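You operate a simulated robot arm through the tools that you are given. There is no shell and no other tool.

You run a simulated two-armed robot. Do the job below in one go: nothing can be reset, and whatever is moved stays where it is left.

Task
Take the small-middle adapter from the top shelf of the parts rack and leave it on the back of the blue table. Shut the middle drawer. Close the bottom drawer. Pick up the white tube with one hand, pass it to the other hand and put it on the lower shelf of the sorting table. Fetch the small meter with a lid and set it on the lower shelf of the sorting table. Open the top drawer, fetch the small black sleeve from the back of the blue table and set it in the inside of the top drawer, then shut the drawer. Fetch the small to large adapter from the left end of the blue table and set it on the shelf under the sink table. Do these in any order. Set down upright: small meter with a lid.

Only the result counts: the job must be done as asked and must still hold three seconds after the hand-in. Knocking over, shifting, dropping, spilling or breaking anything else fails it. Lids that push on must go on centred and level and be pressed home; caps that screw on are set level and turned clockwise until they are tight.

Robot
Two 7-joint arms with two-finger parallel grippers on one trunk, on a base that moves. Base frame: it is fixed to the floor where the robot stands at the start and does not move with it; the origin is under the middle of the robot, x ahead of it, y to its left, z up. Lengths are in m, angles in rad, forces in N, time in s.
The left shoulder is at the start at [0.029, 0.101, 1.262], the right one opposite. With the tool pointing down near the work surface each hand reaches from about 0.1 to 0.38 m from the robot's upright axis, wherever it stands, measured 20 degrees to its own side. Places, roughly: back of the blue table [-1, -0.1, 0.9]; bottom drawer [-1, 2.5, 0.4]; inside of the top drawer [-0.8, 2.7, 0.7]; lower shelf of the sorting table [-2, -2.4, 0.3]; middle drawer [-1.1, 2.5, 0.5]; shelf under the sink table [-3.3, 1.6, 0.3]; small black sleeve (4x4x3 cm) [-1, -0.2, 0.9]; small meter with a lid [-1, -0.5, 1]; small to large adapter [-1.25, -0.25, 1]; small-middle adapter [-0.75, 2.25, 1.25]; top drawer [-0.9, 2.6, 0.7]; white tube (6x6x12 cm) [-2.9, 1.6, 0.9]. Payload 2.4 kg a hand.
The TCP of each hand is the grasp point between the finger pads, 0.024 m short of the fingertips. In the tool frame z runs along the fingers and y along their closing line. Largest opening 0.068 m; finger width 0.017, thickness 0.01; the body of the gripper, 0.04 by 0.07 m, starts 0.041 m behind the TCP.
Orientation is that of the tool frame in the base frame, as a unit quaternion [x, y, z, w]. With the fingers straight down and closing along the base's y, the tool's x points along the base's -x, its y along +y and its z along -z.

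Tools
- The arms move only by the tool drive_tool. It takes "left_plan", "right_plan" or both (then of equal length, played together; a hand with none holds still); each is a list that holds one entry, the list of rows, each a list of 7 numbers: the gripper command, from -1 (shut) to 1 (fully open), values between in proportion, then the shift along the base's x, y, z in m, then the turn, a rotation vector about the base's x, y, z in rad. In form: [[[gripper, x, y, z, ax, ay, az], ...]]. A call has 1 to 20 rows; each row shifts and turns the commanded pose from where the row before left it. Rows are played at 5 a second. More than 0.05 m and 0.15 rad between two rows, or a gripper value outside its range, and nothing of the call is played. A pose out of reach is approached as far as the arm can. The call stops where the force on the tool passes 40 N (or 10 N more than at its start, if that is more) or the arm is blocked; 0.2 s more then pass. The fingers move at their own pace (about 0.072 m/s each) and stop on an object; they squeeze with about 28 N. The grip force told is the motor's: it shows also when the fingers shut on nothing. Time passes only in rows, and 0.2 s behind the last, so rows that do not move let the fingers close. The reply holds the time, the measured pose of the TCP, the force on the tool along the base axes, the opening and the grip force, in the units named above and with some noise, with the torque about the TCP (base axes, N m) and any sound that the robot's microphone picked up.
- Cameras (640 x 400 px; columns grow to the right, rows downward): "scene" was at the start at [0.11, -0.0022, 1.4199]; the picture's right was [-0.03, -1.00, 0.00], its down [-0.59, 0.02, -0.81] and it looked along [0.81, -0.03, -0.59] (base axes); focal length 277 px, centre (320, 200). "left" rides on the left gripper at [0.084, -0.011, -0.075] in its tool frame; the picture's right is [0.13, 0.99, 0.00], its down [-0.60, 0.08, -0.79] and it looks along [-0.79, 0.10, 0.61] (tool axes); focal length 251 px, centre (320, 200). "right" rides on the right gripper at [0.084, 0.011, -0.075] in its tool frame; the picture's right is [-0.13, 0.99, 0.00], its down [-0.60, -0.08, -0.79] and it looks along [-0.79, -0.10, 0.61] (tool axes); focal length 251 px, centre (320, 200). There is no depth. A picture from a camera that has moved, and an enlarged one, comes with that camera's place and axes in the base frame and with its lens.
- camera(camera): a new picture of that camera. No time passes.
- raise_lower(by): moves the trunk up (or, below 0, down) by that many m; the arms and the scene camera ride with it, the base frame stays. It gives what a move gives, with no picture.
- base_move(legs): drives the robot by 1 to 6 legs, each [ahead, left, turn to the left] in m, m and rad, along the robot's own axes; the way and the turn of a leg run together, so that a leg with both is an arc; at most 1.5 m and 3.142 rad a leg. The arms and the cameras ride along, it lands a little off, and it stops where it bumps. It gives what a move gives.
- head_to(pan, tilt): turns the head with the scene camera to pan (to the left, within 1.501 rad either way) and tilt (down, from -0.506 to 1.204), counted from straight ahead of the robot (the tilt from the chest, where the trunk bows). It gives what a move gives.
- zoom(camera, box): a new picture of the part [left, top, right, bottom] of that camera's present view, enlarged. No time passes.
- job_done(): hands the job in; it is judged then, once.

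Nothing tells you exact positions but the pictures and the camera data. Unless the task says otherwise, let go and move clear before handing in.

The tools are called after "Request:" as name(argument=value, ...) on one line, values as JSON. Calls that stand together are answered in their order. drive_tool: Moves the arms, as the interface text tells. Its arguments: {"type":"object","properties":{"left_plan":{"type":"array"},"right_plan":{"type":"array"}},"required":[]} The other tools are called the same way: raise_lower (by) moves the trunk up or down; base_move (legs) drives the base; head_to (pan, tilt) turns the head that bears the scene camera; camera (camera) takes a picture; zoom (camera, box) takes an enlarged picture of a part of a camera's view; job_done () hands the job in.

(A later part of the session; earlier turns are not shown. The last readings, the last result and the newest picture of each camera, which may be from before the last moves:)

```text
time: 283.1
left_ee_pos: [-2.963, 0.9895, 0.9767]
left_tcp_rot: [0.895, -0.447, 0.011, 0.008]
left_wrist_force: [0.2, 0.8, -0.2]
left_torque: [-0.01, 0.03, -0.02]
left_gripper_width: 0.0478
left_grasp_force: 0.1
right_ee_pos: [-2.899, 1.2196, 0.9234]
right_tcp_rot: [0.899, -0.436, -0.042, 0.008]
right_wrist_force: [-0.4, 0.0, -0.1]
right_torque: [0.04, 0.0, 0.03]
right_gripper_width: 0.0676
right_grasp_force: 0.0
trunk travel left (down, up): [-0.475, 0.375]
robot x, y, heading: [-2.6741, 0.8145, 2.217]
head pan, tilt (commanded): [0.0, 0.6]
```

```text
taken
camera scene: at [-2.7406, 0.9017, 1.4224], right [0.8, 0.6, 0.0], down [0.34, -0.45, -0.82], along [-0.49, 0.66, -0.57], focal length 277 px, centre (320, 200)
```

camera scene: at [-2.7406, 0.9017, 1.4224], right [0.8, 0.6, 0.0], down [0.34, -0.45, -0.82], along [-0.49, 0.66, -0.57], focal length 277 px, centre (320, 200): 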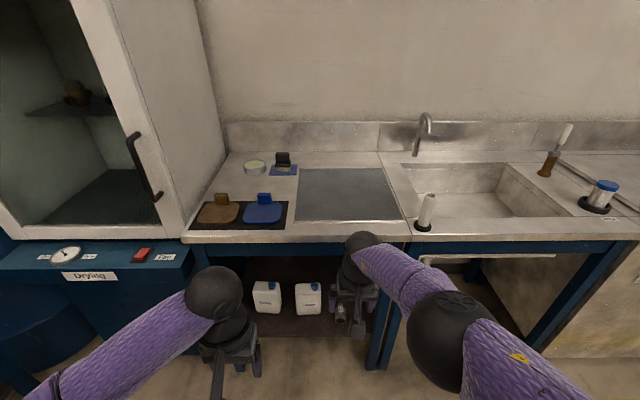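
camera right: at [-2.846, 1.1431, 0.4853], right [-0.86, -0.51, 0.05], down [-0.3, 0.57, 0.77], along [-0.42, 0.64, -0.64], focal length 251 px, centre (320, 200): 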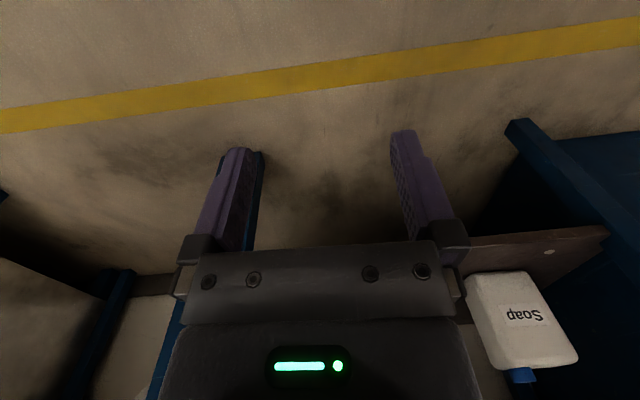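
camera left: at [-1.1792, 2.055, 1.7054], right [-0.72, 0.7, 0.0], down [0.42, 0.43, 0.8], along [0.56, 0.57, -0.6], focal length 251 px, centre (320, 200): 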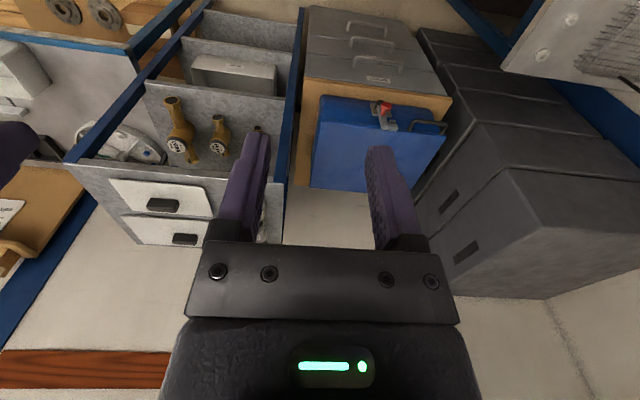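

Request:
drive_tool(left_plan=[[[0.4, 0, 0, 0.03, 0, 0, 0], [0.4, 0, 0, 0.04, 0, 0, 0], [0.4, 0, 0, 0.04, 0, 0, 0], [0.4, 0, 0, 0.04, 0, 0, 0], [0.4, 0, 0, 0.04, 0, 0, 0], [0.4, 0, 0, 0, 0, 0, 0], [0.4, 0, 0, 0, 0, 0, 0]]], right_plan=[[[1, 0.018, -0.024, 0.035, 0, 0, 0], [1, 0.018, -0.024, 0.035, 0, 0, 0], [1, 0.018, -0.024, 0.035, 0, 0, 0], [1, 0.018, -0.012, 0.04, 0, 0, 0], [1, 0.01, 0.008, 0.045, 0, 0, 0], [1, 0.01, 0.008, 0.045, 0, 0, 0], [1, 0.01, 0.008, 0.04, 0, 0, 0]]])

Request:
base_move(legs=[[0.0, -0.3, 0.022], [0.2, 0, 0]])

Request:
head_to(pan=0.0, tilt=0.75)

Request:
camera(camera="scene")

```text
time: 284.7
left_ee_pos: [-2.9632, 0.9887, 1.1666]
left_tcp_rot: [0.894, -0.447, 0.011, 0.006]
left_wrist_force: [0.6, 0.3, 0.0]
left_torque: [0.01, 0.01, -0.01]
left_gripper_width: 0.0476
left_grasp_force: 0.1
right_ee_pos: [-2.7965, 1.1589, 1.1982]
right_tcp_rot: [0.899, -0.436, -0.042, 0.007]
right_wrist_force: [-0.6, -0.7, -0.7]
right_torque: [0.01, -0.01, 0.06]
right_gripper_width: 0.0679
right_grasp_force: 0.2
trunk travel left (down, up): [-0.475, 0.375]
robot x, y, heading: [-2.6737, 0.8139, 2.214]
head pan, tilt (commanded): [0.0, 0.6]
```

```text
time: 287.9
left_ee_pos: [-2.8555, 1.3238, 1.1669]
left_tcp_rot: [0.9, -0.436, 0.01, 0.007]
left_wrist_force: [0.5, -0.4, 0.0]
left_torque: [0.01, -0.02, -0.01]
left_gripper_width: 0.0474
left_grasp_force: 0.1
right_ee_pos: [-2.691, 1.4979, 1.1973]
right_tcp_rot: [0.903, -0.427, -0.042, 0.008]
right_wrist_force: [1.0, -0.2, 0.4]
right_torque: [-0.03, 0.0, 0.03]
right_gripper_width: 0.0681
right_grasp_force: 0.1
trunk travel left (down, up): [-0.475, 0.375]
robot x, y, heading: [-2.5623, 1.1546, 2.237]
head pan, tilt (commanded): [0.0, 0.6]
```

```text
time: 288.6
left_ee_pos: [-2.8546, 1.3219, 1.1654]
left_tcp_rot: [0.899, -0.437, 0.011, 0.007]
left_wrist_force: [-0.3, 1.0, 0.4]
left_torque: [0.02, -0.01, 0.02]
left_gripper_width: 0.0476
left_grasp_force: 0.0
right_ee_pos: [-2.6901, 1.4968, 1.1977]
right_tcp_rot: [0.903, -0.427, -0.042, 0.007]
right_wrist_force: [-0.7, 0.6, 0.6]
right_torque: [0.02, 0.03, 0.01]
right_gripper_width: 0.0681
right_grasp_force: 0.1
trunk travel left (down, up): [-0.475, 0.375]
robot x, y, heading: [-2.5651, 1.1562, 2.235]
head pan, tilt (commanded): [0.0, 0.75]
```

```text
taken
camera scene: at [-2.6264, 1.2352, 1.4096], right [0.79, 0.62, 0.0], down [0.42, -0.54, -0.73], along [-0.45, 0.58, -0.68], focal length 277 px, centre (320, 200)
```

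scene: 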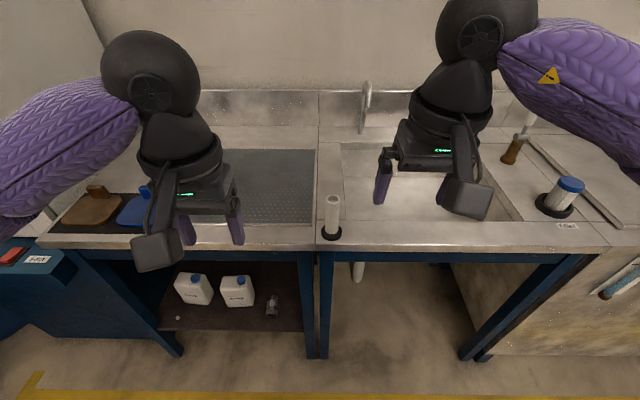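

Request:
zoom(camera="scene", box=[292, 180, 372, 250])

Request:
camera(camera="right")

Request:
camera(camera="left")

```text
5.71 times, centred on (332, 215) of scene
camera zoom: at [-2.6264, 1.2352, 1.4096], right [0.79, 0.62, 0.0], down [0.42, -0.54, -0.73], along [-0.45, 0.58, -0.68], focal length 1582 px, centre (251, 114)
```

zoom: 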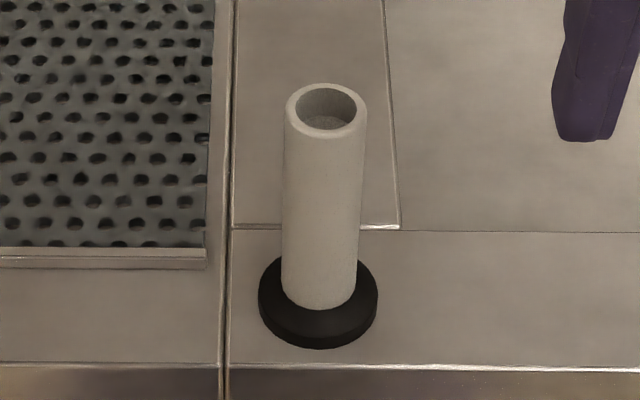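

```text
taken
camera right: at [-2.6392, 1.4243, 1.2661], right [-0.84, -0.53, 0.06], down [-0.26, 0.5, 0.83], along [-0.47, 0.68, -0.56], focal length 251 px, centre (320, 200)
```

right: 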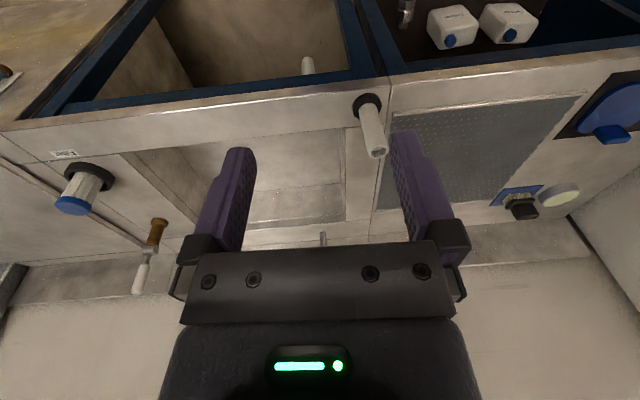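

```text
taken
camera left: at [-2.7954, 1.2662, 1.245], right [-0.7, -0.71, 0.01], down [-0.45, 0.44, 0.78], along [-0.56, 0.54, -0.63], focal length 251 px, centre (320, 200)
```

left: 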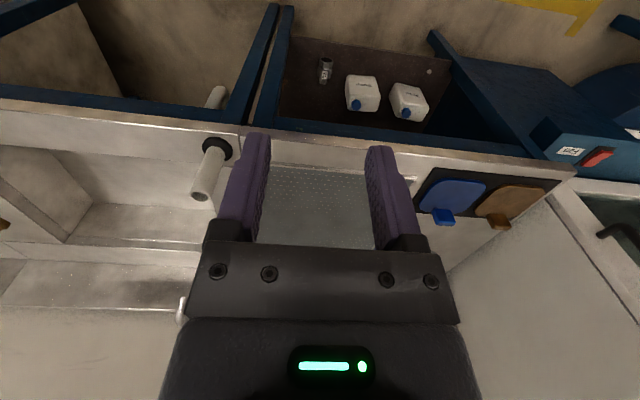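

The tube stands at (-2.879, 1.608) with a black ring base, near the counter's front edge. I'll grip it low with the right hand pointing forward, so the left hand can later take its top from above. First lower the trunk a little and turn the right hand forward.

Request:
raise_lower(by=-0.15)

Request:
drive_tool(right_plan=[[[1, -0.0139, 0.0039, -0.0109, 0.1068, 0.0835, 0], [1, -0.0139, 0.0039, -0.0109, 0.1068, 0.0835, 0], [1, -0.0139, 0.0039, -0.0109, 0.1068, 0.0835, 0], [1, -0.0139, 0.0039, -0.0109, 0.1068, 0.0835, 0], [1, -0.0139, 0.0039, -0.0109, 0.1068, 0.0835, 0], [1, -0.0139, 0.0039, -0.0109, 0.1068, 0.0835, 0], [1, -0.0139, 0.0039, -0.0109, 0.1068, 0.0835, 0], [1, -0.0139, 0.0039, -0.0109, 0.1068, 0.0835, 0], [1, -0.0139, 0.0039, -0.0109, 0.1068, 0.0835, 0], [1, 0, 0, 0, 0, 0, 0]]])

Request:
camera(camera="scene")

Request:
camera(camera="right")

```text
time: 290.4
left_ee_pos: [-2.8543, 1.3223, 1.0181]
left_tcp_rot: [0.9, -0.437, 0.011, 0.007]
left_wrist_force: [-0.4, 0.0, 0.6]
left_torque: [0.0, 0.02, 0.02]
left_gripper_width: 0.0476
left_grasp_force: 0.0
right_ee_pos: [-2.6895, 1.496, 1.0481]
right_tcp_rot: [0.904, -0.426, -0.043, 0.009]
right_wrist_force: [-0.5, -0.1, 0.2]
right_torque: [0.01, 0.0, -0.05]
right_gripper_width: 0.0679
right_grasp_force: 0.1
trunk travel left (down, up): [-0.325, 0.525]
robot x, y, heading: [-2.5617, 1.1509, 2.234]
head pan, tilt (commanded): [0.0, 0.75]
```

```text
time: 292.6
left_ee_pos: [-2.8545, 1.3215, 1.0159]
left_tcp_rot: [0.9, -0.436, 0.011, 0.007]
left_wrist_force: [0.6, 0.8, 0.0]
left_torque: [0.0, 0.0, 0.01]
left_gripper_width: 0.0476
left_grasp_force: 0.1
right_ee_pos: [-2.8179, 1.5316, 0.95]
right_tcp_rot: [0.729, -0.328, -0.546, -0.252]
right_wrist_force: [0.4, -0.2, -0.6]
right_torque: [-0.03, -0.03, -0.02]
right_gripper_width: 0.068
right_grasp_force: 0.1
trunk travel left (down, up): [-0.325, 0.525]
robot x, y, heading: [-2.5618, 1.1507, 2.233]
head pan, tilt (commanded): [0.0, 0.75]
```

```text
taken
camera scene: at [-2.6395, 1.2517, 1.2585], right [0.79, 0.62, 0.0], down [0.42, -0.54, -0.73], along [-0.45, 0.58, -0.68], focal length 277 px, centre (320, 200)
```

scene: 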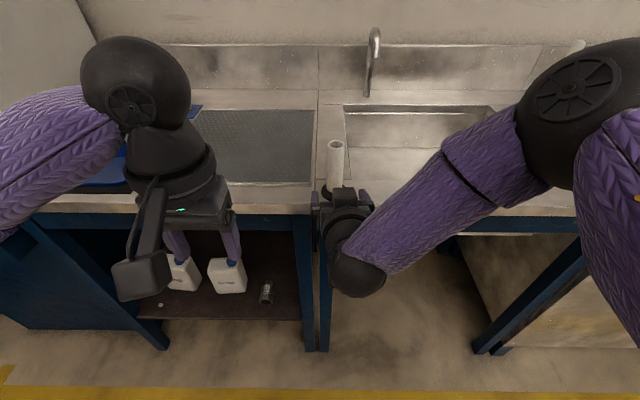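

```text
taken
camera right: at [-2.7623, 1.4535, 0.8897], right [-0.77, -0.63, 0.11], down [0.44, -0.4, 0.8], along [-0.46, 0.67, 0.59], focal length 251 px, centre (320, 200)
```

right: 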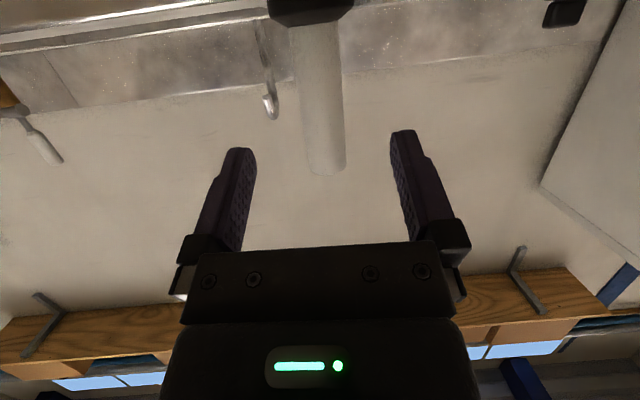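

The hand points forward with the tube centred between the fingers. Advancing 10 cm at low grip height.

Request:
drive_tool(right_plan=[[[1, -0.012, 0.0155, -0.03, 0, 0, 0], [1, -0.016, 0.02, 0, 0, 0, 0], [1, -0.016, 0.02, 0, 0, 0, 0], [1, -0.016, 0.02, 0, 0, 0, 0], [1, 0, 0, 0, 0, 0, 0]]])

Request:
camera(camera="right")

Request:
zoom(camera="scene", box=[270, 110, 410, 220])

```text
time: 293.8
left_ee_pos: [-2.855, 1.3238, 1.0165]
left_tcp_rot: [0.899, -0.437, 0.011, 0.007]
left_wrist_force: [-0.4, 0.2, 0.1]
left_torque: [0.01, 0.02, -0.02]
left_gripper_width: 0.0477
left_grasp_force: 0.0
right_ee_pos: [-2.8895, 1.5959, 0.9293]
right_tcp_rot: [0.729, -0.328, -0.545, -0.252]
right_wrist_force: [-0.1, 0.0, 0.5]
right_torque: [0.02, 0.02, 0.01]
right_gripper_width: 0.0683
right_grasp_force: 0.0
right hand out of reach, approached as far as the arm can: row 1
trunk travel left (down, up): [-0.325, 0.525]
robot x, y, heading: [-2.5603, 1.1492, 2.239]
head pan, tilt (commanded): [0.0, 0.75]
```

```text
taken
camera right: at [-2.833, 1.5178, 0.8682], right [-0.77, -0.63, 0.11], down [0.44, -0.4, 0.8], along [-0.46, 0.67, 0.59], focal length 251 px, centre (320, 200)
```

right: 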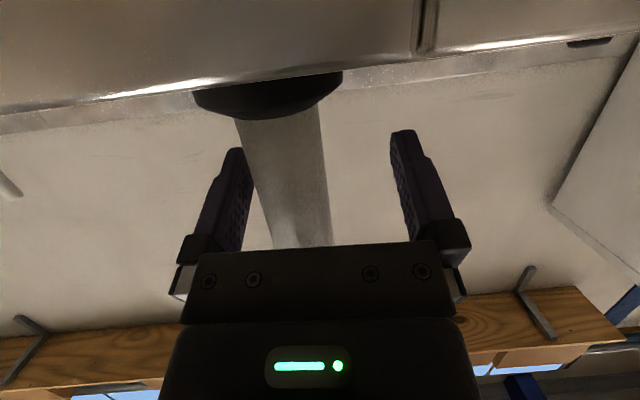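

```text
3.64 times, centred on (340, 165) of scene
camera zoom: at [-2.6395, 1.2518, 1.2585], right [0.79, 0.62, 0.0], down [0.42, -0.54, -0.73], along [-0.45, 0.58, -0.68], focal length 1007 px, centre (247, 327)
```

zoom: 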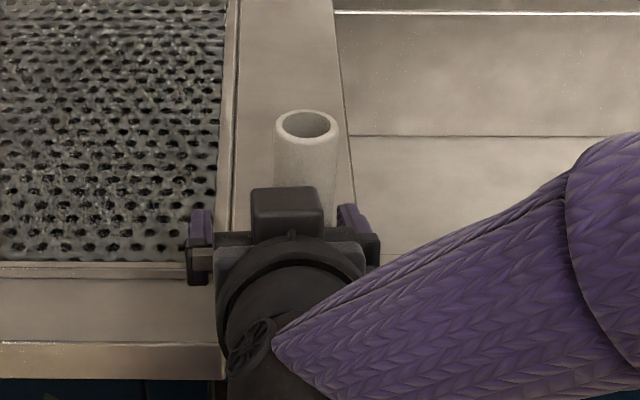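

Request:
drive_tool(right_plan=[[[1, 0.0055, 0.006, 0, 0, 0, 0], [1, 0.005, 0.006, -0.004, 0, 0, 0], [1, 0, 0, -0.004, 0, 0, 0], [1, 0, 0, 0, 0, 0, 0]]])

Request:
camera(camera="right")

```text
time: 294.8
left_ee_pos: [-2.8547, 1.3214, 1.0164]
left_tcp_rot: [0.9, -0.436, 0.011, 0.008]
left_wrist_force: [0.1, -0.8, -0.1]
left_torque: [0.01, 0.01, -0.01]
left_gripper_width: 0.0477
left_grasp_force: 0.0
right_ee_pos: [-2.8862, 1.6043, 0.9274]
right_tcp_rot: [0.73, -0.33, -0.542, -0.253]
right_wrist_force: [0.2, -0.8, 0.1]
right_torque: [0.0, 0.02, -0.04]
right_gripper_width: 0.0677
right_grasp_force: 0.0
right hand out of reach, approached as far as the arm can: row 2
trunk travel left (down, up): [-0.325, 0.525]
robot x, y, heading: [-2.5629, 1.1516, 2.237]
head pan, tilt (commanded): [0.0, 0.75]
```

```text
taken
camera right: at [-2.8312, 1.5263, 0.8673], right [-0.77, -0.62, 0.11], down [0.44, -0.4, 0.8], along [-0.46, 0.67, 0.58], focal length 251 px, centre (320, 200)
```

right: 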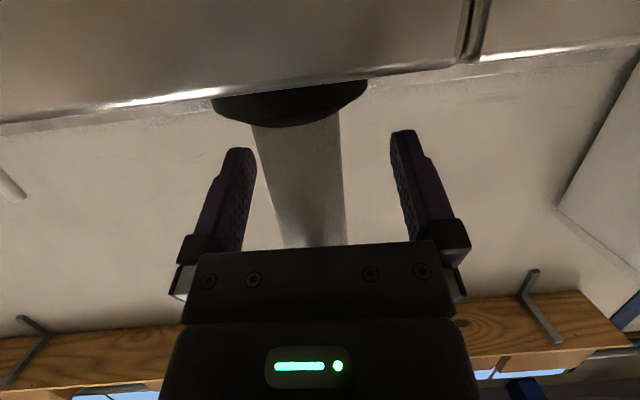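

Request:
drive_tool(right_plan=[[[1, 0.006, 0.0045, 0, 0, 0, 0], [1, 0, 0, 0, 0, 0, 0]]])

Request:
camera(camera="right")

```text
time: 295.4
left_ee_pos: [-2.8551, 1.3233, 1.0167]
left_tcp_rot: [0.9, -0.436, 0.011, 0.007]
left_wrist_force: [0.4, -0.5, 1.1]
left_torque: [0.02, 0.01, 0.02]
left_gripper_width: 0.0476
left_grasp_force: 0.1
right_ee_pos: [-2.8857, 1.606, 0.9302]
right_tcp_rot: [0.73, -0.33, -0.543, -0.253]
right_wrist_force: [0.1, 0.1, 0.0]
right_torque: [0.02, 0.03, -0.01]
right_gripper_width: 0.0682
right_grasp_force: 0.0
right hand out of reach, approached as far as the arm can: row 1
trunk travel left (down, up): [-0.325, 0.525]
robot x, y, heading: [-2.5629, 1.1539, 2.236]
head pan, tilt (commanded): [0.0, 0.75]
```

```text
taken
camera right: at [-2.8302, 1.5281, 0.8705], right [-0.77, -0.62, 0.11], down [0.44, -0.4, 0.8], along [-0.46, 0.67, 0.58], focal length 251 px, centre (320, 200)
```

right: 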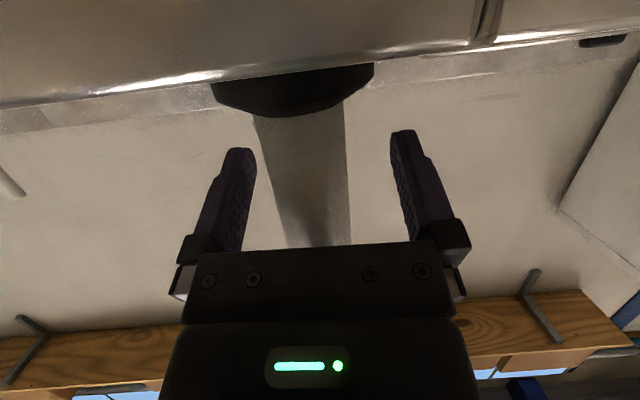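

Request:
base_move(legs=[[0, -0.008, 0]])

Request:
camera(camera="right")

```text
time: 296.1
left_ee_pos: [-2.8479, 1.3289, 1.0162]
left_tcp_rot: [0.899, -0.437, 0.011, 0.009]
left_wrist_force: [-0.2, -0.4, -0.4]
left_torque: [-0.03, -0.03, 0.01]
left_gripper_width: 0.0476
left_grasp_force: 0.0
right_ee_pos: [-2.8792, 1.6109, 0.9315]
right_tcp_rot: [0.73, -0.329, -0.543, -0.253]
right_wrist_force: [-0.6, 0.3, 0.5]
right_torque: [-0.03, 0.05, -0.02]
right_gripper_width: 0.0679
right_grasp_force: 0.1
trunk travel left (down, up): [-0.325, 0.525]
robot x, y, heading: [-2.5546, 1.1591, 2.234]
head pan, tilt (commanded): [0.0, 0.75]
```

```text
taken
camera right: at [-2.8237, 1.5332, 0.8704], right [-0.77, -0.62, 0.11], down [0.44, -0.4, 0.8], along [-0.46, 0.67, 0.58], focal length 251 px, centre (320, 200)
```

right: 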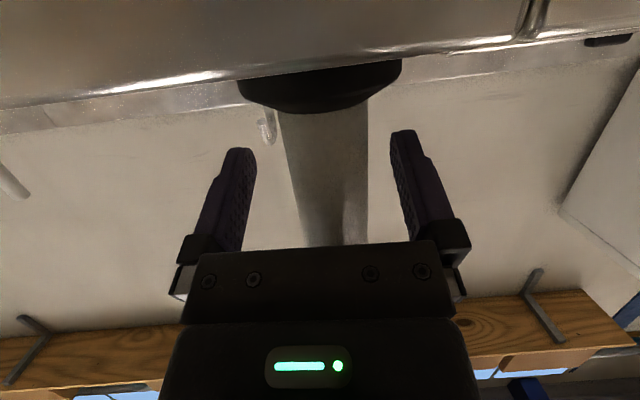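

Request:
raise_lower(by=-0.012)

Request:
drive_tool(right_plan=[[[0.3, 0, 0, 0, 0, 0, 0], [-0.3, 0, 0, 0, 0, 0, 0], [-1, 0, 0, 0, 0, 0, 0], [-1, 0, 0, 0, 0, 0, 0], [-1, 0, 0, 0, 0, 0, 0]]])

Request:
camera(camera="right")

Request:
zoom(camera="scene", box=[270, 110, 410, 220])

```text
time: 296.7
left_ee_pos: [-2.848, 1.3268, 1.0043]
left_tcp_rot: [0.899, -0.437, 0.011, 0.008]
left_wrist_force: [0.1, 0.4, 1.0]
left_torque: [0.03, -0.02, -0.03]
left_gripper_width: 0.0474
left_grasp_force: 0.0
right_ee_pos: [-2.8801, 1.6113, 0.9185]
right_tcp_rot: [0.73, -0.33, -0.543, -0.254]
right_wrist_force: [0.3, 0.1, 0.1]
right_torque: [-0.01, 0.0, 0.01]
right_gripper_width: 0.0679
right_grasp_force: 0.1
trunk travel left (down, up): [-0.313, 0.537]
robot x, y, heading: [-2.5583, 1.156, 2.238]
head pan, tilt (commanded): [0.0, 0.75]
```

```text
time: 297.9
left_ee_pos: [-2.8485, 1.3276, 1.0049]
left_tcp_rot: [0.9, -0.436, 0.011, 0.007]
left_wrist_force: [0.0, -0.5, 0.4]
left_torque: [-0.02, 0.03, -0.01]
left_gripper_width: 0.0474
left_grasp_force: 0.0
right_ee_pos: [-2.8794, 1.611, 0.9183]
right_tcp_rot: [0.73, -0.33, -0.543, -0.253]
right_wrist_force: [-1.0, -1.2, 4.9]
right_torque: [-0.22, 0.14, -0.02]
right_gripper_width: 0.0307
right_grasp_force: 27.6
trunk travel left (down, up): [-0.313, 0.537]
robot x, y, heading: [-2.5526, 1.15, 2.233]
head pan, tilt (commanded): [0.0, 0.75]
```

```text
taken
camera right: at [-2.824, 1.5328, 0.8589], right [-0.77, -0.62, 0.11], down [0.44, -0.4, 0.8], along [-0.46, 0.67, 0.58], focal length 251 px, centre (320, 200)
```

right: 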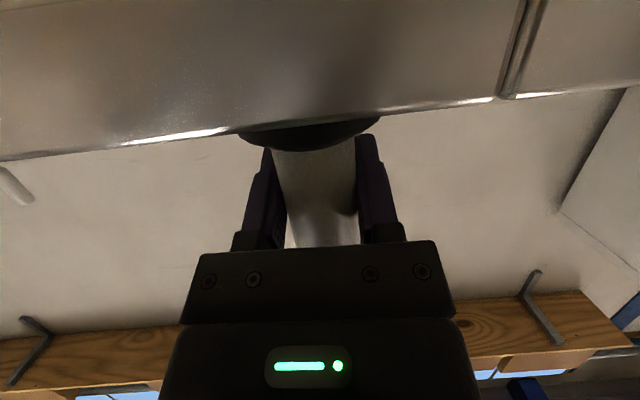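

```text
3.64 times, centred on (340, 165) of scene
camera zoom: at [-2.6343, 1.2582, 1.2465], right [0.79, 0.62, 0.0], down [0.42, -0.54, -0.73], along [-0.45, 0.58, -0.68], focal length 1007 px, centre (247, 327)
```

zoom: 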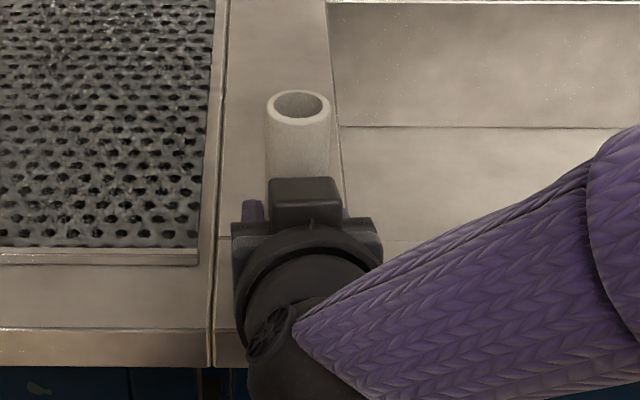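

The tube is gripped (31 mm). I'll lift with the trunk and back away from the counter for the handover.

Request:
raise_lower(by=0.1)

Request:
base_move(legs=[[-0.25, 0, 0]])

Request:
head_to(pan=0.0, tilt=0.6)

Request:
camera(camera="scene")

Request:
camera(camera="left")

```text
time: 299.2
left_ee_pos: [-2.8479, 1.3274, 1.1042]
left_tcp_rot: [0.9, -0.436, 0.011, 0.009]
left_wrist_force: [-0.4, 0.1, -1.0]
left_torque: [-0.01, -0.03, -0.03]
left_gripper_width: 0.0477
left_grasp_force: 0.0
right_ee_pos: [-2.8801, 1.6113, 1.0189]
right_tcp_rot: [0.731, -0.329, -0.543, -0.252]
right_wrist_force: [0.2, 0.7, -0.6]
right_torque: [0.02, 0.0, 0.0]
right_gripper_width: 0.0306
right_grasp_force: 27.7
trunk travel left (down, up): [-0.413, 0.437]
robot x, y, heading: [-2.5553, 1.1573, 2.235]
head pan, tilt (commanded): [0.0, 0.75]
```

```text
time: 301.0
left_ee_pos: [-2.6923, 1.1319, 1.1049]
left_tcp_rot: [0.899, -0.438, 0.011, 0.007]
left_wrist_force: [-0.1, -0.3, -0.6]
left_torque: [-0.01, 0.0, -0.04]
left_gripper_width: 0.0478
left_grasp_force: 0.1
right_ee_pos: [-2.7238, 1.4154, 1.0189]
right_tcp_rot: [0.729, -0.33, -0.543, -0.254]
right_wrist_force: [0.6, 0.1, -2.0]
right_torque: [0.01, -0.03, 0.0]
right_gripper_width: 0.0304
right_grasp_force: 27.7
trunk travel left (down, up): [-0.413, 0.437]
robot x, y, heading: [-2.4, 0.9582, 2.231]
head pan, tilt (commanded): [0.0, 0.75]
```

```text
time: 301.7
left_ee_pos: [-2.6943, 1.1312, 1.1039]
left_tcp_rot: [0.899, -0.439, 0.011, 0.008]
left_wrist_force: [0.2, 0.3, -0.3]
left_torque: [0.03, 0.0, 0.03]
left_gripper_width: 0.0476
left_grasp_force: 0.1
right_ee_pos: [-2.7249, 1.4156, 1.0179]
right_tcp_rot: [0.73, -0.331, -0.542, -0.253]
right_wrist_force: [0.5, 0.3, -2.0]
right_torque: [0.0, 0.05, 0.0]
right_gripper_width: 0.0303
right_grasp_force: 27.6
trunk travel left (down, up): [-0.413, 0.437]
robot x, y, heading: [-2.4007, 0.9619, 2.232]
head pan, tilt (commanded): [0.0, 0.6]
```

```text
taken
camera scene: at [-2.4737, 1.0537, 1.3601], right [0.79, 0.61, 0.0], down [0.35, -0.45, -0.82], along [-0.51, 0.65, -0.57], focal length 277 px, centre (320, 200)
```

scene: 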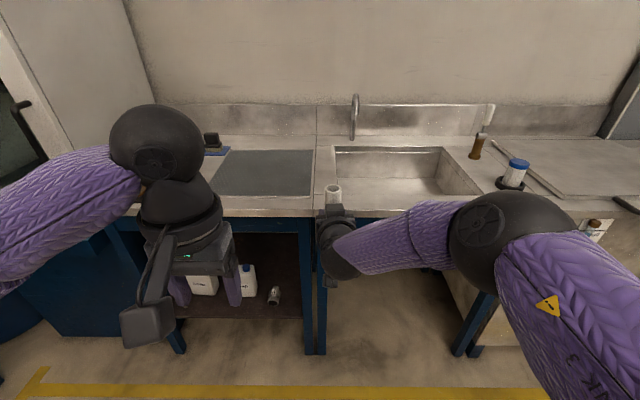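

```text
taken
camera left: at [-2.6349, 1.0752, 1.1829], right [-0.7, -0.71, 0.01], down [-0.44, 0.45, 0.78], along [-0.56, 0.54, -0.63], focal length 251 px, centre (320, 200)
```

left: 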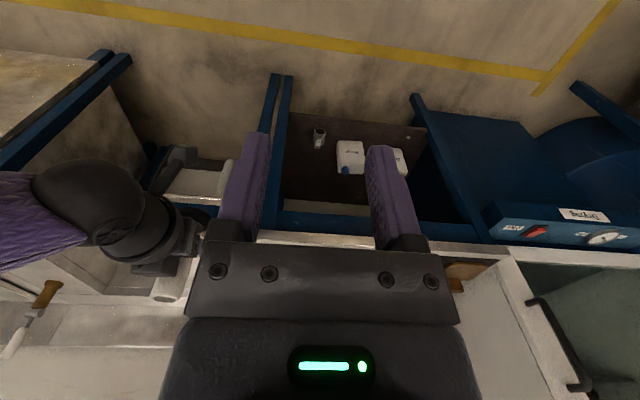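

Request:
zoom(camera="scene", box=[290, 160, 400, 290])

Request:
zoom(camera="left", box=[90, 140, 250, 320])

Request:
camera(camera="right")

```text
3.08 times, centred on (345, 225) of scene
camera zoom: at [-2.4737, 1.0537, 1.3601], right [0.79, 0.61, 0.0], down [0.35, -0.45, -0.82], along [-0.51, 0.65, -0.57], focal length 852 px, centre (243, 123)
```

zoom: 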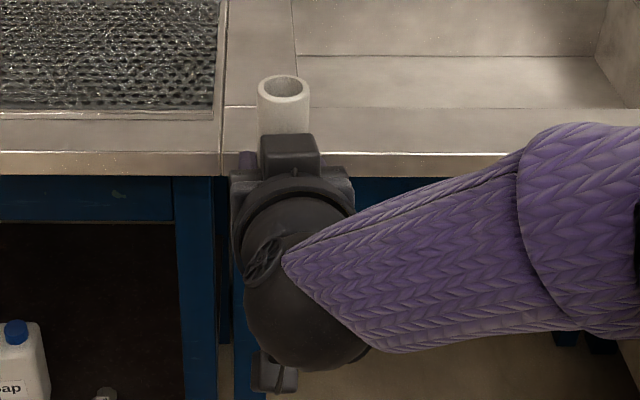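

```text
2.22 times, centred on (170, 230) of left
camera zoom: at [-2.6349, 1.0752, 1.1829], right [-0.7, -0.71, 0.01], down [-0.44, 0.45, 0.78], along [-0.56, 0.54, -0.63], focal length 559 px, centre (653, 133)
```

zoom: 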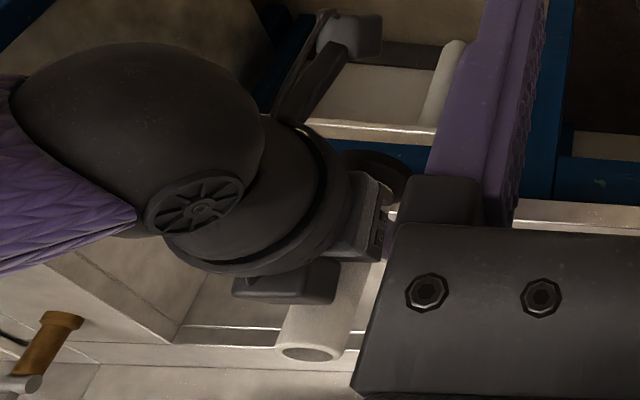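

```text
taken
camera right: at [-2.6691, 1.3371, 0.9584], right [-0.78, -0.62, 0.11], down [0.44, -0.4, 0.8], along [-0.45, 0.67, 0.58], focal length 251 px, centre (320, 200)
```

right: 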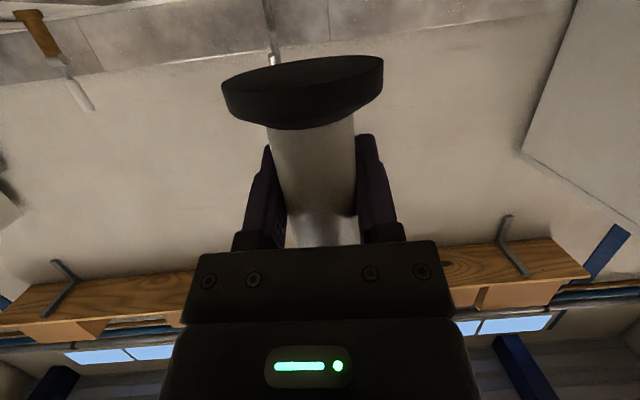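

The ring base is part of the tube. I'll draw the right hand in a bit, so that the left hand can reach over the tube's top.

Request:
drive_tool(right_plan=[[[-1, 0.0153, -0.0198, 0, 0, 0, 0], [-1, 0.0153, -0.0198, 0, 0, 0, 0], [-1, 0.0153, -0.0198, 0, 0, 0, 0], [-1, 0.0153, -0.0198, 0, 0, 0, 0], [-1, 0, 0, 0, 0, 0, 0]]])

Request:
drive_tool(left_plan=[[[1, 0, 0, 0.04, 0, 0, 0], [1, 0, 0, 0.04, 0, 0, 0], [1, 0, 0, 0.02, 0, 0, 0], [1, 0, 0, 0, 0, 0, 0]]])

Request:
camera(camera="left")

Request:
camera(camera="scene")

```text
time: 302.9
left_ee_pos: [-2.6943, 1.1319, 1.1043]
left_tcp_rot: [0.899, -0.438, 0.01, 0.007]
left_wrist_force: [0.1, -0.4, -0.2]
left_torque: [0.0, 0.01, 0.0]
left_gripper_width: 0.0476
left_grasp_force: 0.1
right_ee_pos: [-2.6651, 1.3338, 1.019]
right_tcp_rot: [0.729, -0.332, -0.542, -0.255]
right_wrist_force: [0.2, 0.6, -0.8]
right_torque: [0.05, 0.0, -0.01]
right_gripper_width: 0.0303
right_grasp_force: 28.6
right hand out of reach, approached as far as the arm can: row 3
trunk travel left (down, up): [-0.413, 0.437]
robot x, y, heading: [-2.4033, 0.9601, 2.233]
head pan, tilt (commanded): [0.0, 0.6]
```

```text
time: 303.9
left_ee_pos: [-2.694, 1.1311, 1.2057]
left_tcp_rot: [0.898, -0.439, 0.011, 0.007]
left_wrist_force: [0.5, 0.1, -0.1]
left_torque: [-0.06, -0.01, -0.01]
left_gripper_width: 0.0681
left_grasp_force: 0.2
right_ee_pos: [-2.6647, 1.333, 1.0188]
right_tcp_rot: [0.73, -0.331, -0.542, -0.254]
right_wrist_force: [-0.8, -0.1, -0.8]
right_torque: [0.02, -0.02, 0.04]
right_gripper_width: 0.0304
right_grasp_force: 28.3
trunk travel left (down, up): [-0.413, 0.437]
robot x, y, heading: [-2.4002, 0.9591, 2.237]
head pan, tilt (commanded): [0.0, 0.6]
```

```text
taken
camera left: at [-2.6346, 1.0744, 1.2842], right [-0.7, -0.71, 0.01], down [-0.44, 0.45, 0.78], along [-0.56, 0.54, -0.63], focal length 251 px, centre (320, 200)
```

left: 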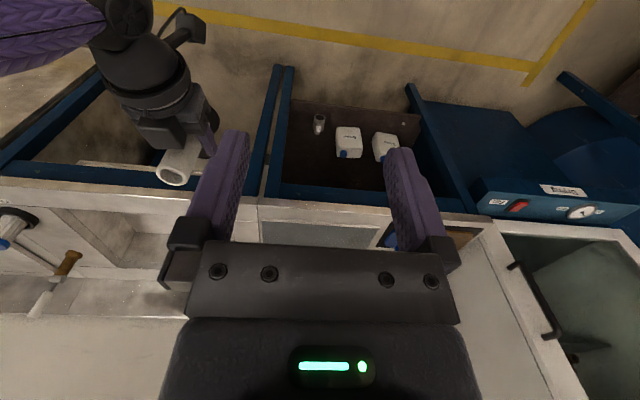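

```text
taken
camera scene: at [-2.4738, 1.0537, 1.3601], right [0.79, 0.62, 0.0], down [0.35, -0.45, -0.82], along [-0.51, 0.65, -0.57], focal length 277 px, centre (320, 200)
```

scene: 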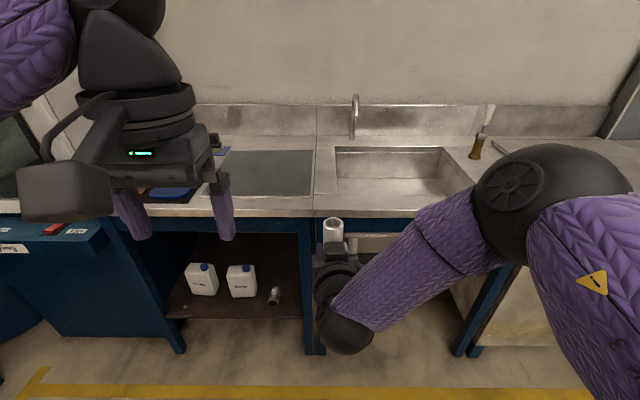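

Now the left hand goes over the tube's top.

Request:
drive_tool(left_plan=[[[1, 0.0058, 0.04, -0.004, 0, 0, 0], [1, 0.0058, 0.04, -0.004, 0, 0, 0], [1, 0.0058, 0.04, -0.004, 0, 0, 0], [1, 0.0058, 0.04, -0.004, 0, 0, 0], [1, 0.0058, 0.04, -0.004, 0, 0, 0], [1, 0, 0, 0, 0, 0, 0]]])

Request:
camera(camera="left")

Request:
camera(camera="scene")

```text
time: 305.3
left_ee_pos: [-2.6624, 1.3081, 1.1801]
left_tcp_rot: [0.899, -0.438, 0.009, 0.008]
left_wrist_force: [0.1, 0.2, 0.2]
left_torque: [-0.01, -0.04, -0.01]
left_gripper_width: 0.0683
left_grasp_force: 0.0
left hand out of reach, approached as far as the arm can: row 5
right_ee_pos: [-2.6635, 1.3334, 1.0187]
right_tcp_rot: [0.73, -0.331, -0.542, -0.254]
right_wrist_force: [0.2, -0.3, -1.6]
right_torque: [-0.01, -0.01, 0.04]
right_gripper_width: 0.0306
right_grasp_force: 27.5
trunk travel left (down, up): [-0.413, 0.437]
robot x, y, heading: [-2.3983, 0.9611, 2.24]
head pan, tilt (commanded): [0.0, 0.6]
```

```text
taken
camera left: at [-2.6026, 1.2508, 1.2588], right [-0.7, -0.71, 0.01], down [-0.44, 0.45, 0.78], along [-0.56, 0.54, -0.63], focal length 251 px, centre (320, 200)
```

left: 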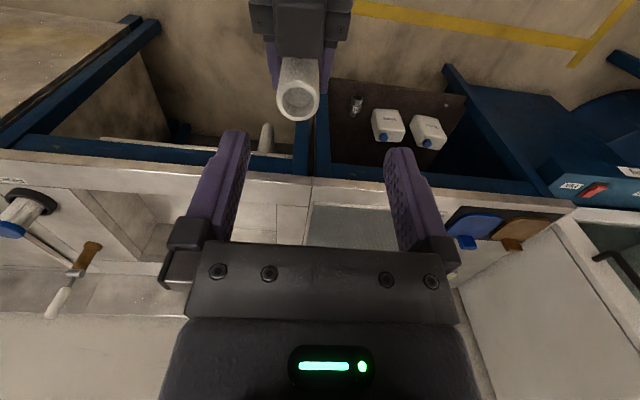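

```text
taken
camera scene: at [-2.4733, 1.054, 1.3601], right [0.79, 0.62, 0.0], down [0.35, -0.45, -0.82], along [-0.51, 0.65, -0.57], focal length 277 px, centre (320, 200)
```

scene: 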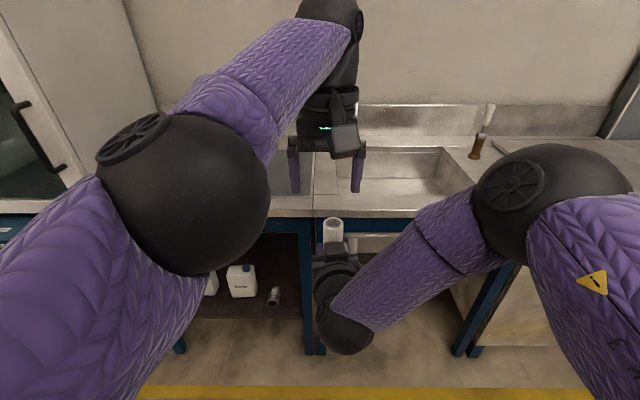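

Request:
drive_tool(left_plan=[[[1, 0, 0, -0.025, 0, 0, 0], [1, 0, 0, -0.02, 0, 0, 0], [1, -0.0005, 0.011, 0, 0, 0, 0], [1, -0.0005, 0.011, 0, 0, 0, 0], [1, 0, 0, 0, 0, 0, 0]]])

Request:
camera(camera="left")

```text
time: 306.5
left_ee_pos: [-2.6638, 1.3192, 1.1331]
left_tcp_rot: [0.898, -0.439, 0.011, 0.008]
left_wrist_force: [-0.1, 0.6, -0.2]
left_torque: [0.01, 0.01, -0.01]
left_gripper_width: 0.0681
left_grasp_force: 0.2
left hand out of reach, approached as far as the arm can: row 4
right_ee_pos: [-2.6659, 1.3334, 1.0186]
right_tcp_rot: [0.73, -0.331, -0.542, -0.254]
right_wrist_force: [0.0, 0.3, -1.4]
right_torque: [-0.04, 0.0, -0.02]
right_gripper_width: 0.0302
right_grasp_force: 28.1
trunk travel left (down, up): [-0.413, 0.437]
robot x, y, heading: [-2.4021, 0.9614, 2.234]
head pan, tilt (commanded): [0.0, 0.6]
```

```text
taken
camera left: at [-2.6053, 1.2625, 1.2109], right [-0.7, -0.71, 0.01], down [-0.44, 0.45, 0.78], along [-0.56, 0.54, -0.63], focal length 251 px, centre (320, 200)
```

left: 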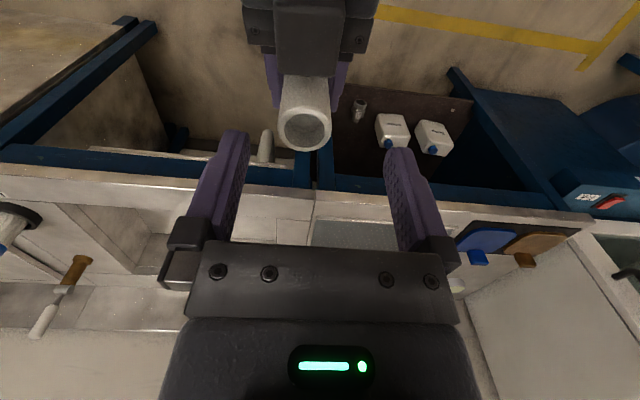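

Request:
drive_tool(left_plan=[[[1, 0, 0, -0.02, 0, 0, 0], [1, 0, 0, 0, 0, 0, 0], [1, 0, 0, 0, 0, 0, 0]]], right_plan=[[[-1, -0.001, -0.0084, 0, 0, 0, 0], [-1, 0, 0, 0, 0, 0, 0], [-1, 0, 0, 0, 0, 0, 0]]])

Request:
camera(camera="left")

```text
time: 307.3
left_ee_pos: [-2.6639, 1.3181, 1.1121]
left_tcp_rot: [0.899, -0.439, 0.011, 0.009]
left_wrist_force: [0.1, 1.1, 0.3]
left_torque: [0.0, 0.02, 0.03]
left_gripper_width: 0.0682
left_grasp_force: 0.0
right_ee_pos: [-2.6672, 1.3254, 1.019]
right_tcp_rot: [0.73, -0.331, -0.542, -0.253]
right_wrist_force: [-0.1, 0.4, -1.3]
right_torque: [0.01, 0.01, -0.04]
right_gripper_width: 0.0304
right_grasp_force: 27.8
trunk travel left (down, up): [-0.413, 0.437]
robot x, y, heading: [-2.401, 0.9615, 2.234]
head pan, tilt (commanded): [0.0, 0.6]
```

```text
taken
camera left: at [-2.6049, 1.2619, 1.19], right [-0.7, -0.71, 0.01], down [-0.44, 0.45, 0.78], along [-0.56, 0.54, -0.63], focal length 251 px, centre (320, 200)
```

left: 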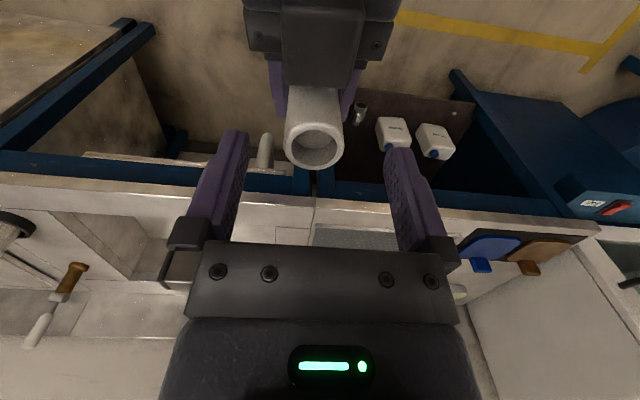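

Aligned over the tube. Lowering the left hand onto its top and gripping.

Request:
drive_tool(left_plan=[[[1, 0, 0, -0.02, 0, 0, 0], [1, 0, 0, -0.016, 0, 0, 0], [1, 0, 0, 0, 0, 0, 0]]])

Request:
camera(camera="left")

```text
time: 308.1
left_ee_pos: [-2.6641, 1.3179, 1.0755]
left_tcp_rot: [0.899, -0.438, 0.011, 0.007]
left_wrist_force: [0.2, 0.1, 0.1]
left_torque: [0.01, 0.02, 0.01]
left_gripper_width: 0.0678
left_grasp_force: 0.0
right_ee_pos: [-2.6644, 1.3253, 1.0183]
right_tcp_rot: [0.73, -0.33, -0.542, -0.253]
right_wrist_force: [-0.3, 0.2, -0.8]
right_torque: [0.01, 0.01, -0.02]
right_gripper_width: 0.0304
right_grasp_force: 27.5
trunk travel left (down, up): [-0.413, 0.437]
robot x, y, heading: [-2.4055, 0.9626, 2.231]
head pan, tilt (commanded): [0.0, 0.6]
```

```text
taken
camera left: at [-2.6056, 1.2613, 1.1536], right [-0.7, -0.71, 0.01], down [-0.44, 0.45, 0.78], along [-0.56, 0.54, -0.63], focal length 251 px, centre (320, 200)
```

left: 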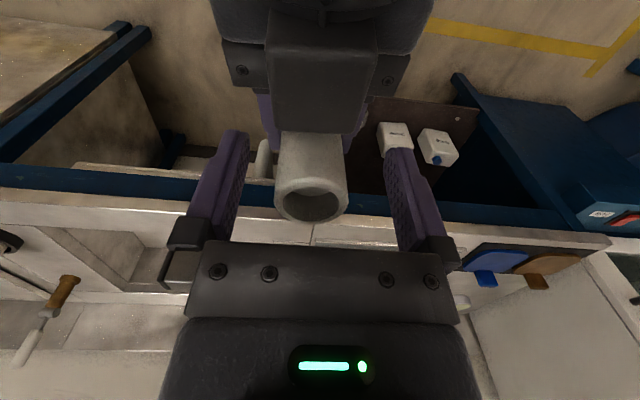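

Request:
drive_tool(left_plan=[[[0.2, 0, 0, 0, 0, 0, 0], [-0.3, 0, 0, 0, 0, 0, 0], [-1, 0, 0, 0, 0, 0, 0], [-1, 0, 0, 0, 0, 0, 0], [-1, 0, 0, 0, 0, 0, 0]]])

Request:
camera(camera="left")

```text
time: 309.3
left_ee_pos: [-2.6641, 1.3184, 1.0761]
left_tcp_rot: [0.898, -0.44, 0.012, 0.005]
left_wrist_force: [31.9, 19.6, 1.5]
left_torque: [0.86, -1.02, 0.02]
left_gripper_width: 0.0315
left_grasp_force: 28.0
right_ee_pos: [-2.666, 1.3243, 1.018]
right_tcp_rot: [0.731, -0.329, -0.543, -0.252]
right_wrist_force: [-30.5, -19.5, -1.7]
right_torque: [0.26, -0.69, -0.27]
right_gripper_width: 0.0306
right_grasp_force: 28.4
trunk travel left (down, up): [-0.413, 0.437]
robot x, y, heading: [-2.4036, 0.9607, 2.236]
head pan, tilt (commanded): [0.0, 0.6]
```

```text
taken
camera left: at [-2.6046, 1.2615, 1.1541], right [-0.7, -0.71, 0.0], down [-0.44, 0.45, 0.78], along [-0.55, 0.55, -0.63], focal length 251 px, centre (320, 200)
```

left: 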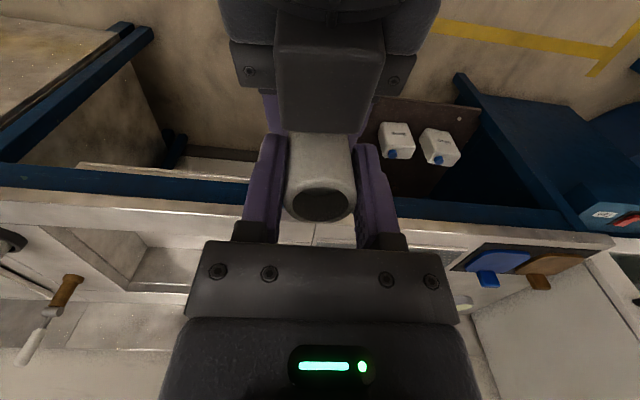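

Both hands hold it. Now the right hand releases and withdraws.

Request:
drive_tool(right_plan=[[[0.2, 0, 0, 0, 0, 0, 0], [1, 0, 0, 0, 0, 0, 0], [1, 0, 0, 0, 0, 0, 0], [1, 0.013, -0.015, 0.003, 0, 0, 0], [1, 0.02, -0.023, 0.004, 0, 0, 0], [1, 0.02, -0.023, 0.0, 0, 0, 0], [1, 0.015, -0.01, -0.02, 0, 0, 0]]])

Request:
camera(camera="left")

Request:
camera(camera="scene")

```text
time: 310.9
left_ee_pos: [-2.665, 1.3183, 1.0753]
left_tcp_rot: [0.899, -0.439, 0.012, 0.007]
left_wrist_force: [0.0, -0.8, 0.0]
left_torque: [0.02, 0.0, 0.01]
left_gripper_width: 0.0307
left_grasp_force: 27.6
right_ee_pos: [-2.5981, 1.2552, 1.0087]
right_tcp_rot: [0.729, -0.331, -0.543, -0.253]
right_wrist_force: [0.5, 0.5, -0.4]
right_torque: [-0.02, 0.01, 0.02]
right_gripper_width: 0.068
right_grasp_force: 0.0
trunk travel left (down, up): [-0.413, 0.437]
robot x, y, heading: [-2.4008, 0.9609, 2.234]
head pan, tilt (commanded): [0.0, 0.6]
```

```text
taken
camera left: at [-2.6057, 1.2612, 1.1538], right [-0.7, -0.71, 0.01], down [-0.44, 0.45, 0.78], along [-0.56, 0.54, -0.63], focal length 251 px, centre (320, 200)
```

left: 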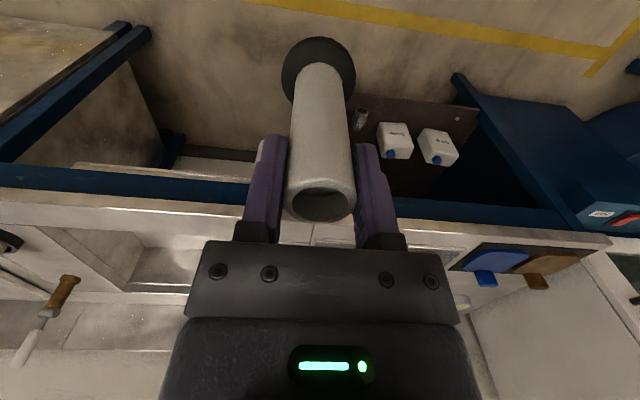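

```text
taken
camera scene: at [-2.4738, 1.0537, 1.3601], right [0.79, 0.61, 0.0], down [0.35, -0.45, -0.82], along [-0.51, 0.65, -0.57], focal length 277 px, centre (320, 200)
```

scene: 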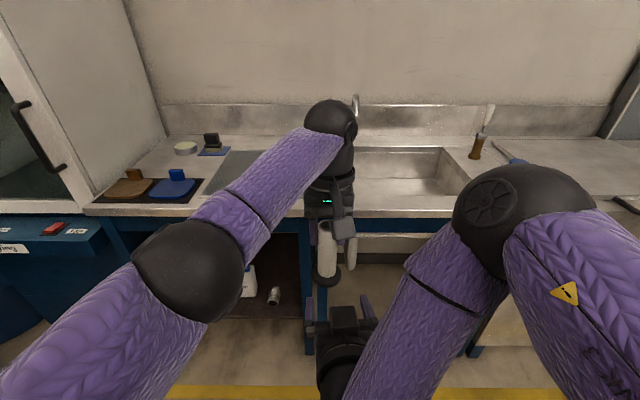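

Handover done: the tube is in the left hand. Now tuck both hands for driving.

Request:
drive_tool(left_plan=[[[-1, 0, 0, 0, 0, 0, 0], [-1, 0, 0, 0, 0, 0, 0], [-1, 0, 0, 0, 0, 0, 0], [-1, 0, 0, 0.02, 0, 0, 0], [-1, -0.0092, -0.0311, 0.016, 0, 0, 0], [-1, -0.0092, -0.0311, 0.016, 0, 0, 0], [-1, -0.0092, -0.0311, 0.016, 0, 0, 0], [-1, -0.0092, -0.0311, 0.016, 0, 0, 0], [-1, -0.0092, -0.0311, 0.016, 0, 0, 0], [-1, 0, 0, 0, 0, 0, 0]]], right_plan=[[[0, 0.03, 0.02, 0, 0, 0, 0], [0, 0.03, 0.02, 0.01, -0.1068, -0.0835, 0], [0, 0.006, 0.003, 0.022, -0.1068, -0.0835, 0], [0, 0.006, 0.003, 0.022, -0.1068, -0.0835, 0], [0, 0.006, 0.003, 0.022, -0.1068, -0.0835, 0], [0, 0.006, 0.003, 0.022, -0.1068, -0.0835, 0], [0, 0.004, 0.0, 0.022, -0.1068, -0.0835, 0], [0, 0.004, 0.0, 0.022, -0.1068, -0.0835, 0], [0, 0.0, 0.0, 0.022, -0.1068, -0.0835, 0], [0, 0, 0, 0.022, -0.1068, -0.0835, 0]]])

Request:
camera(camera="scene")

```text
time: 313.1
left_ee_pos: [-2.7114, 1.1627, 1.178]
left_tcp_rot: [0.899, -0.439, 0.01, 0.008]
left_wrist_force: [0.0, 0.2, -1.5]
left_torque: [0.03, 0.0, 0.02]
left_gripper_width: 0.0312
left_grasp_force: 27.9
right_ee_pos: [-2.5251, 1.2869, 1.2105]
right_tcp_rot: [0.904, -0.425, -0.038, 0.006]
right_wrist_force: [-0.1, 0.3, 0.8]
right_torque: [-0.01, -0.02, 0.02]
right_gripper_width: 0.034
right_grasp_force: 0.1
right hand out of reach, approached as far as the arm can: row 1, 2
trunk travel left (down, up): [-0.413, 0.437]
robot x, y, heading: [-2.4012, 0.9577, 2.231]
head pan, tilt (commanded): [0.0, 0.6]
```

```text
taken
camera scene: at [-2.4739, 1.0539, 1.3601], right [0.79, 0.61, 0.0], down [0.35, -0.45, -0.82], along [-0.51, 0.65, -0.57], focal length 277 px, centre (320, 200)
```

scene: 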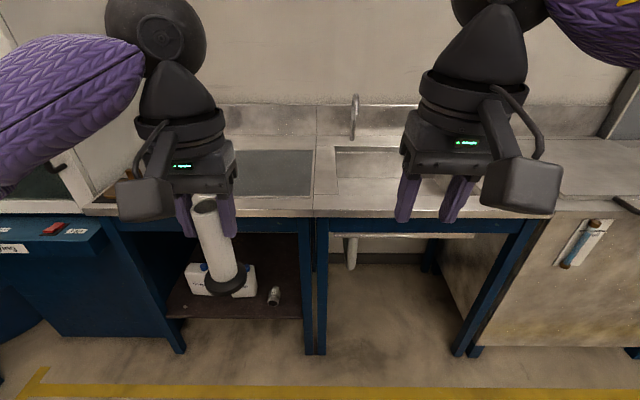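

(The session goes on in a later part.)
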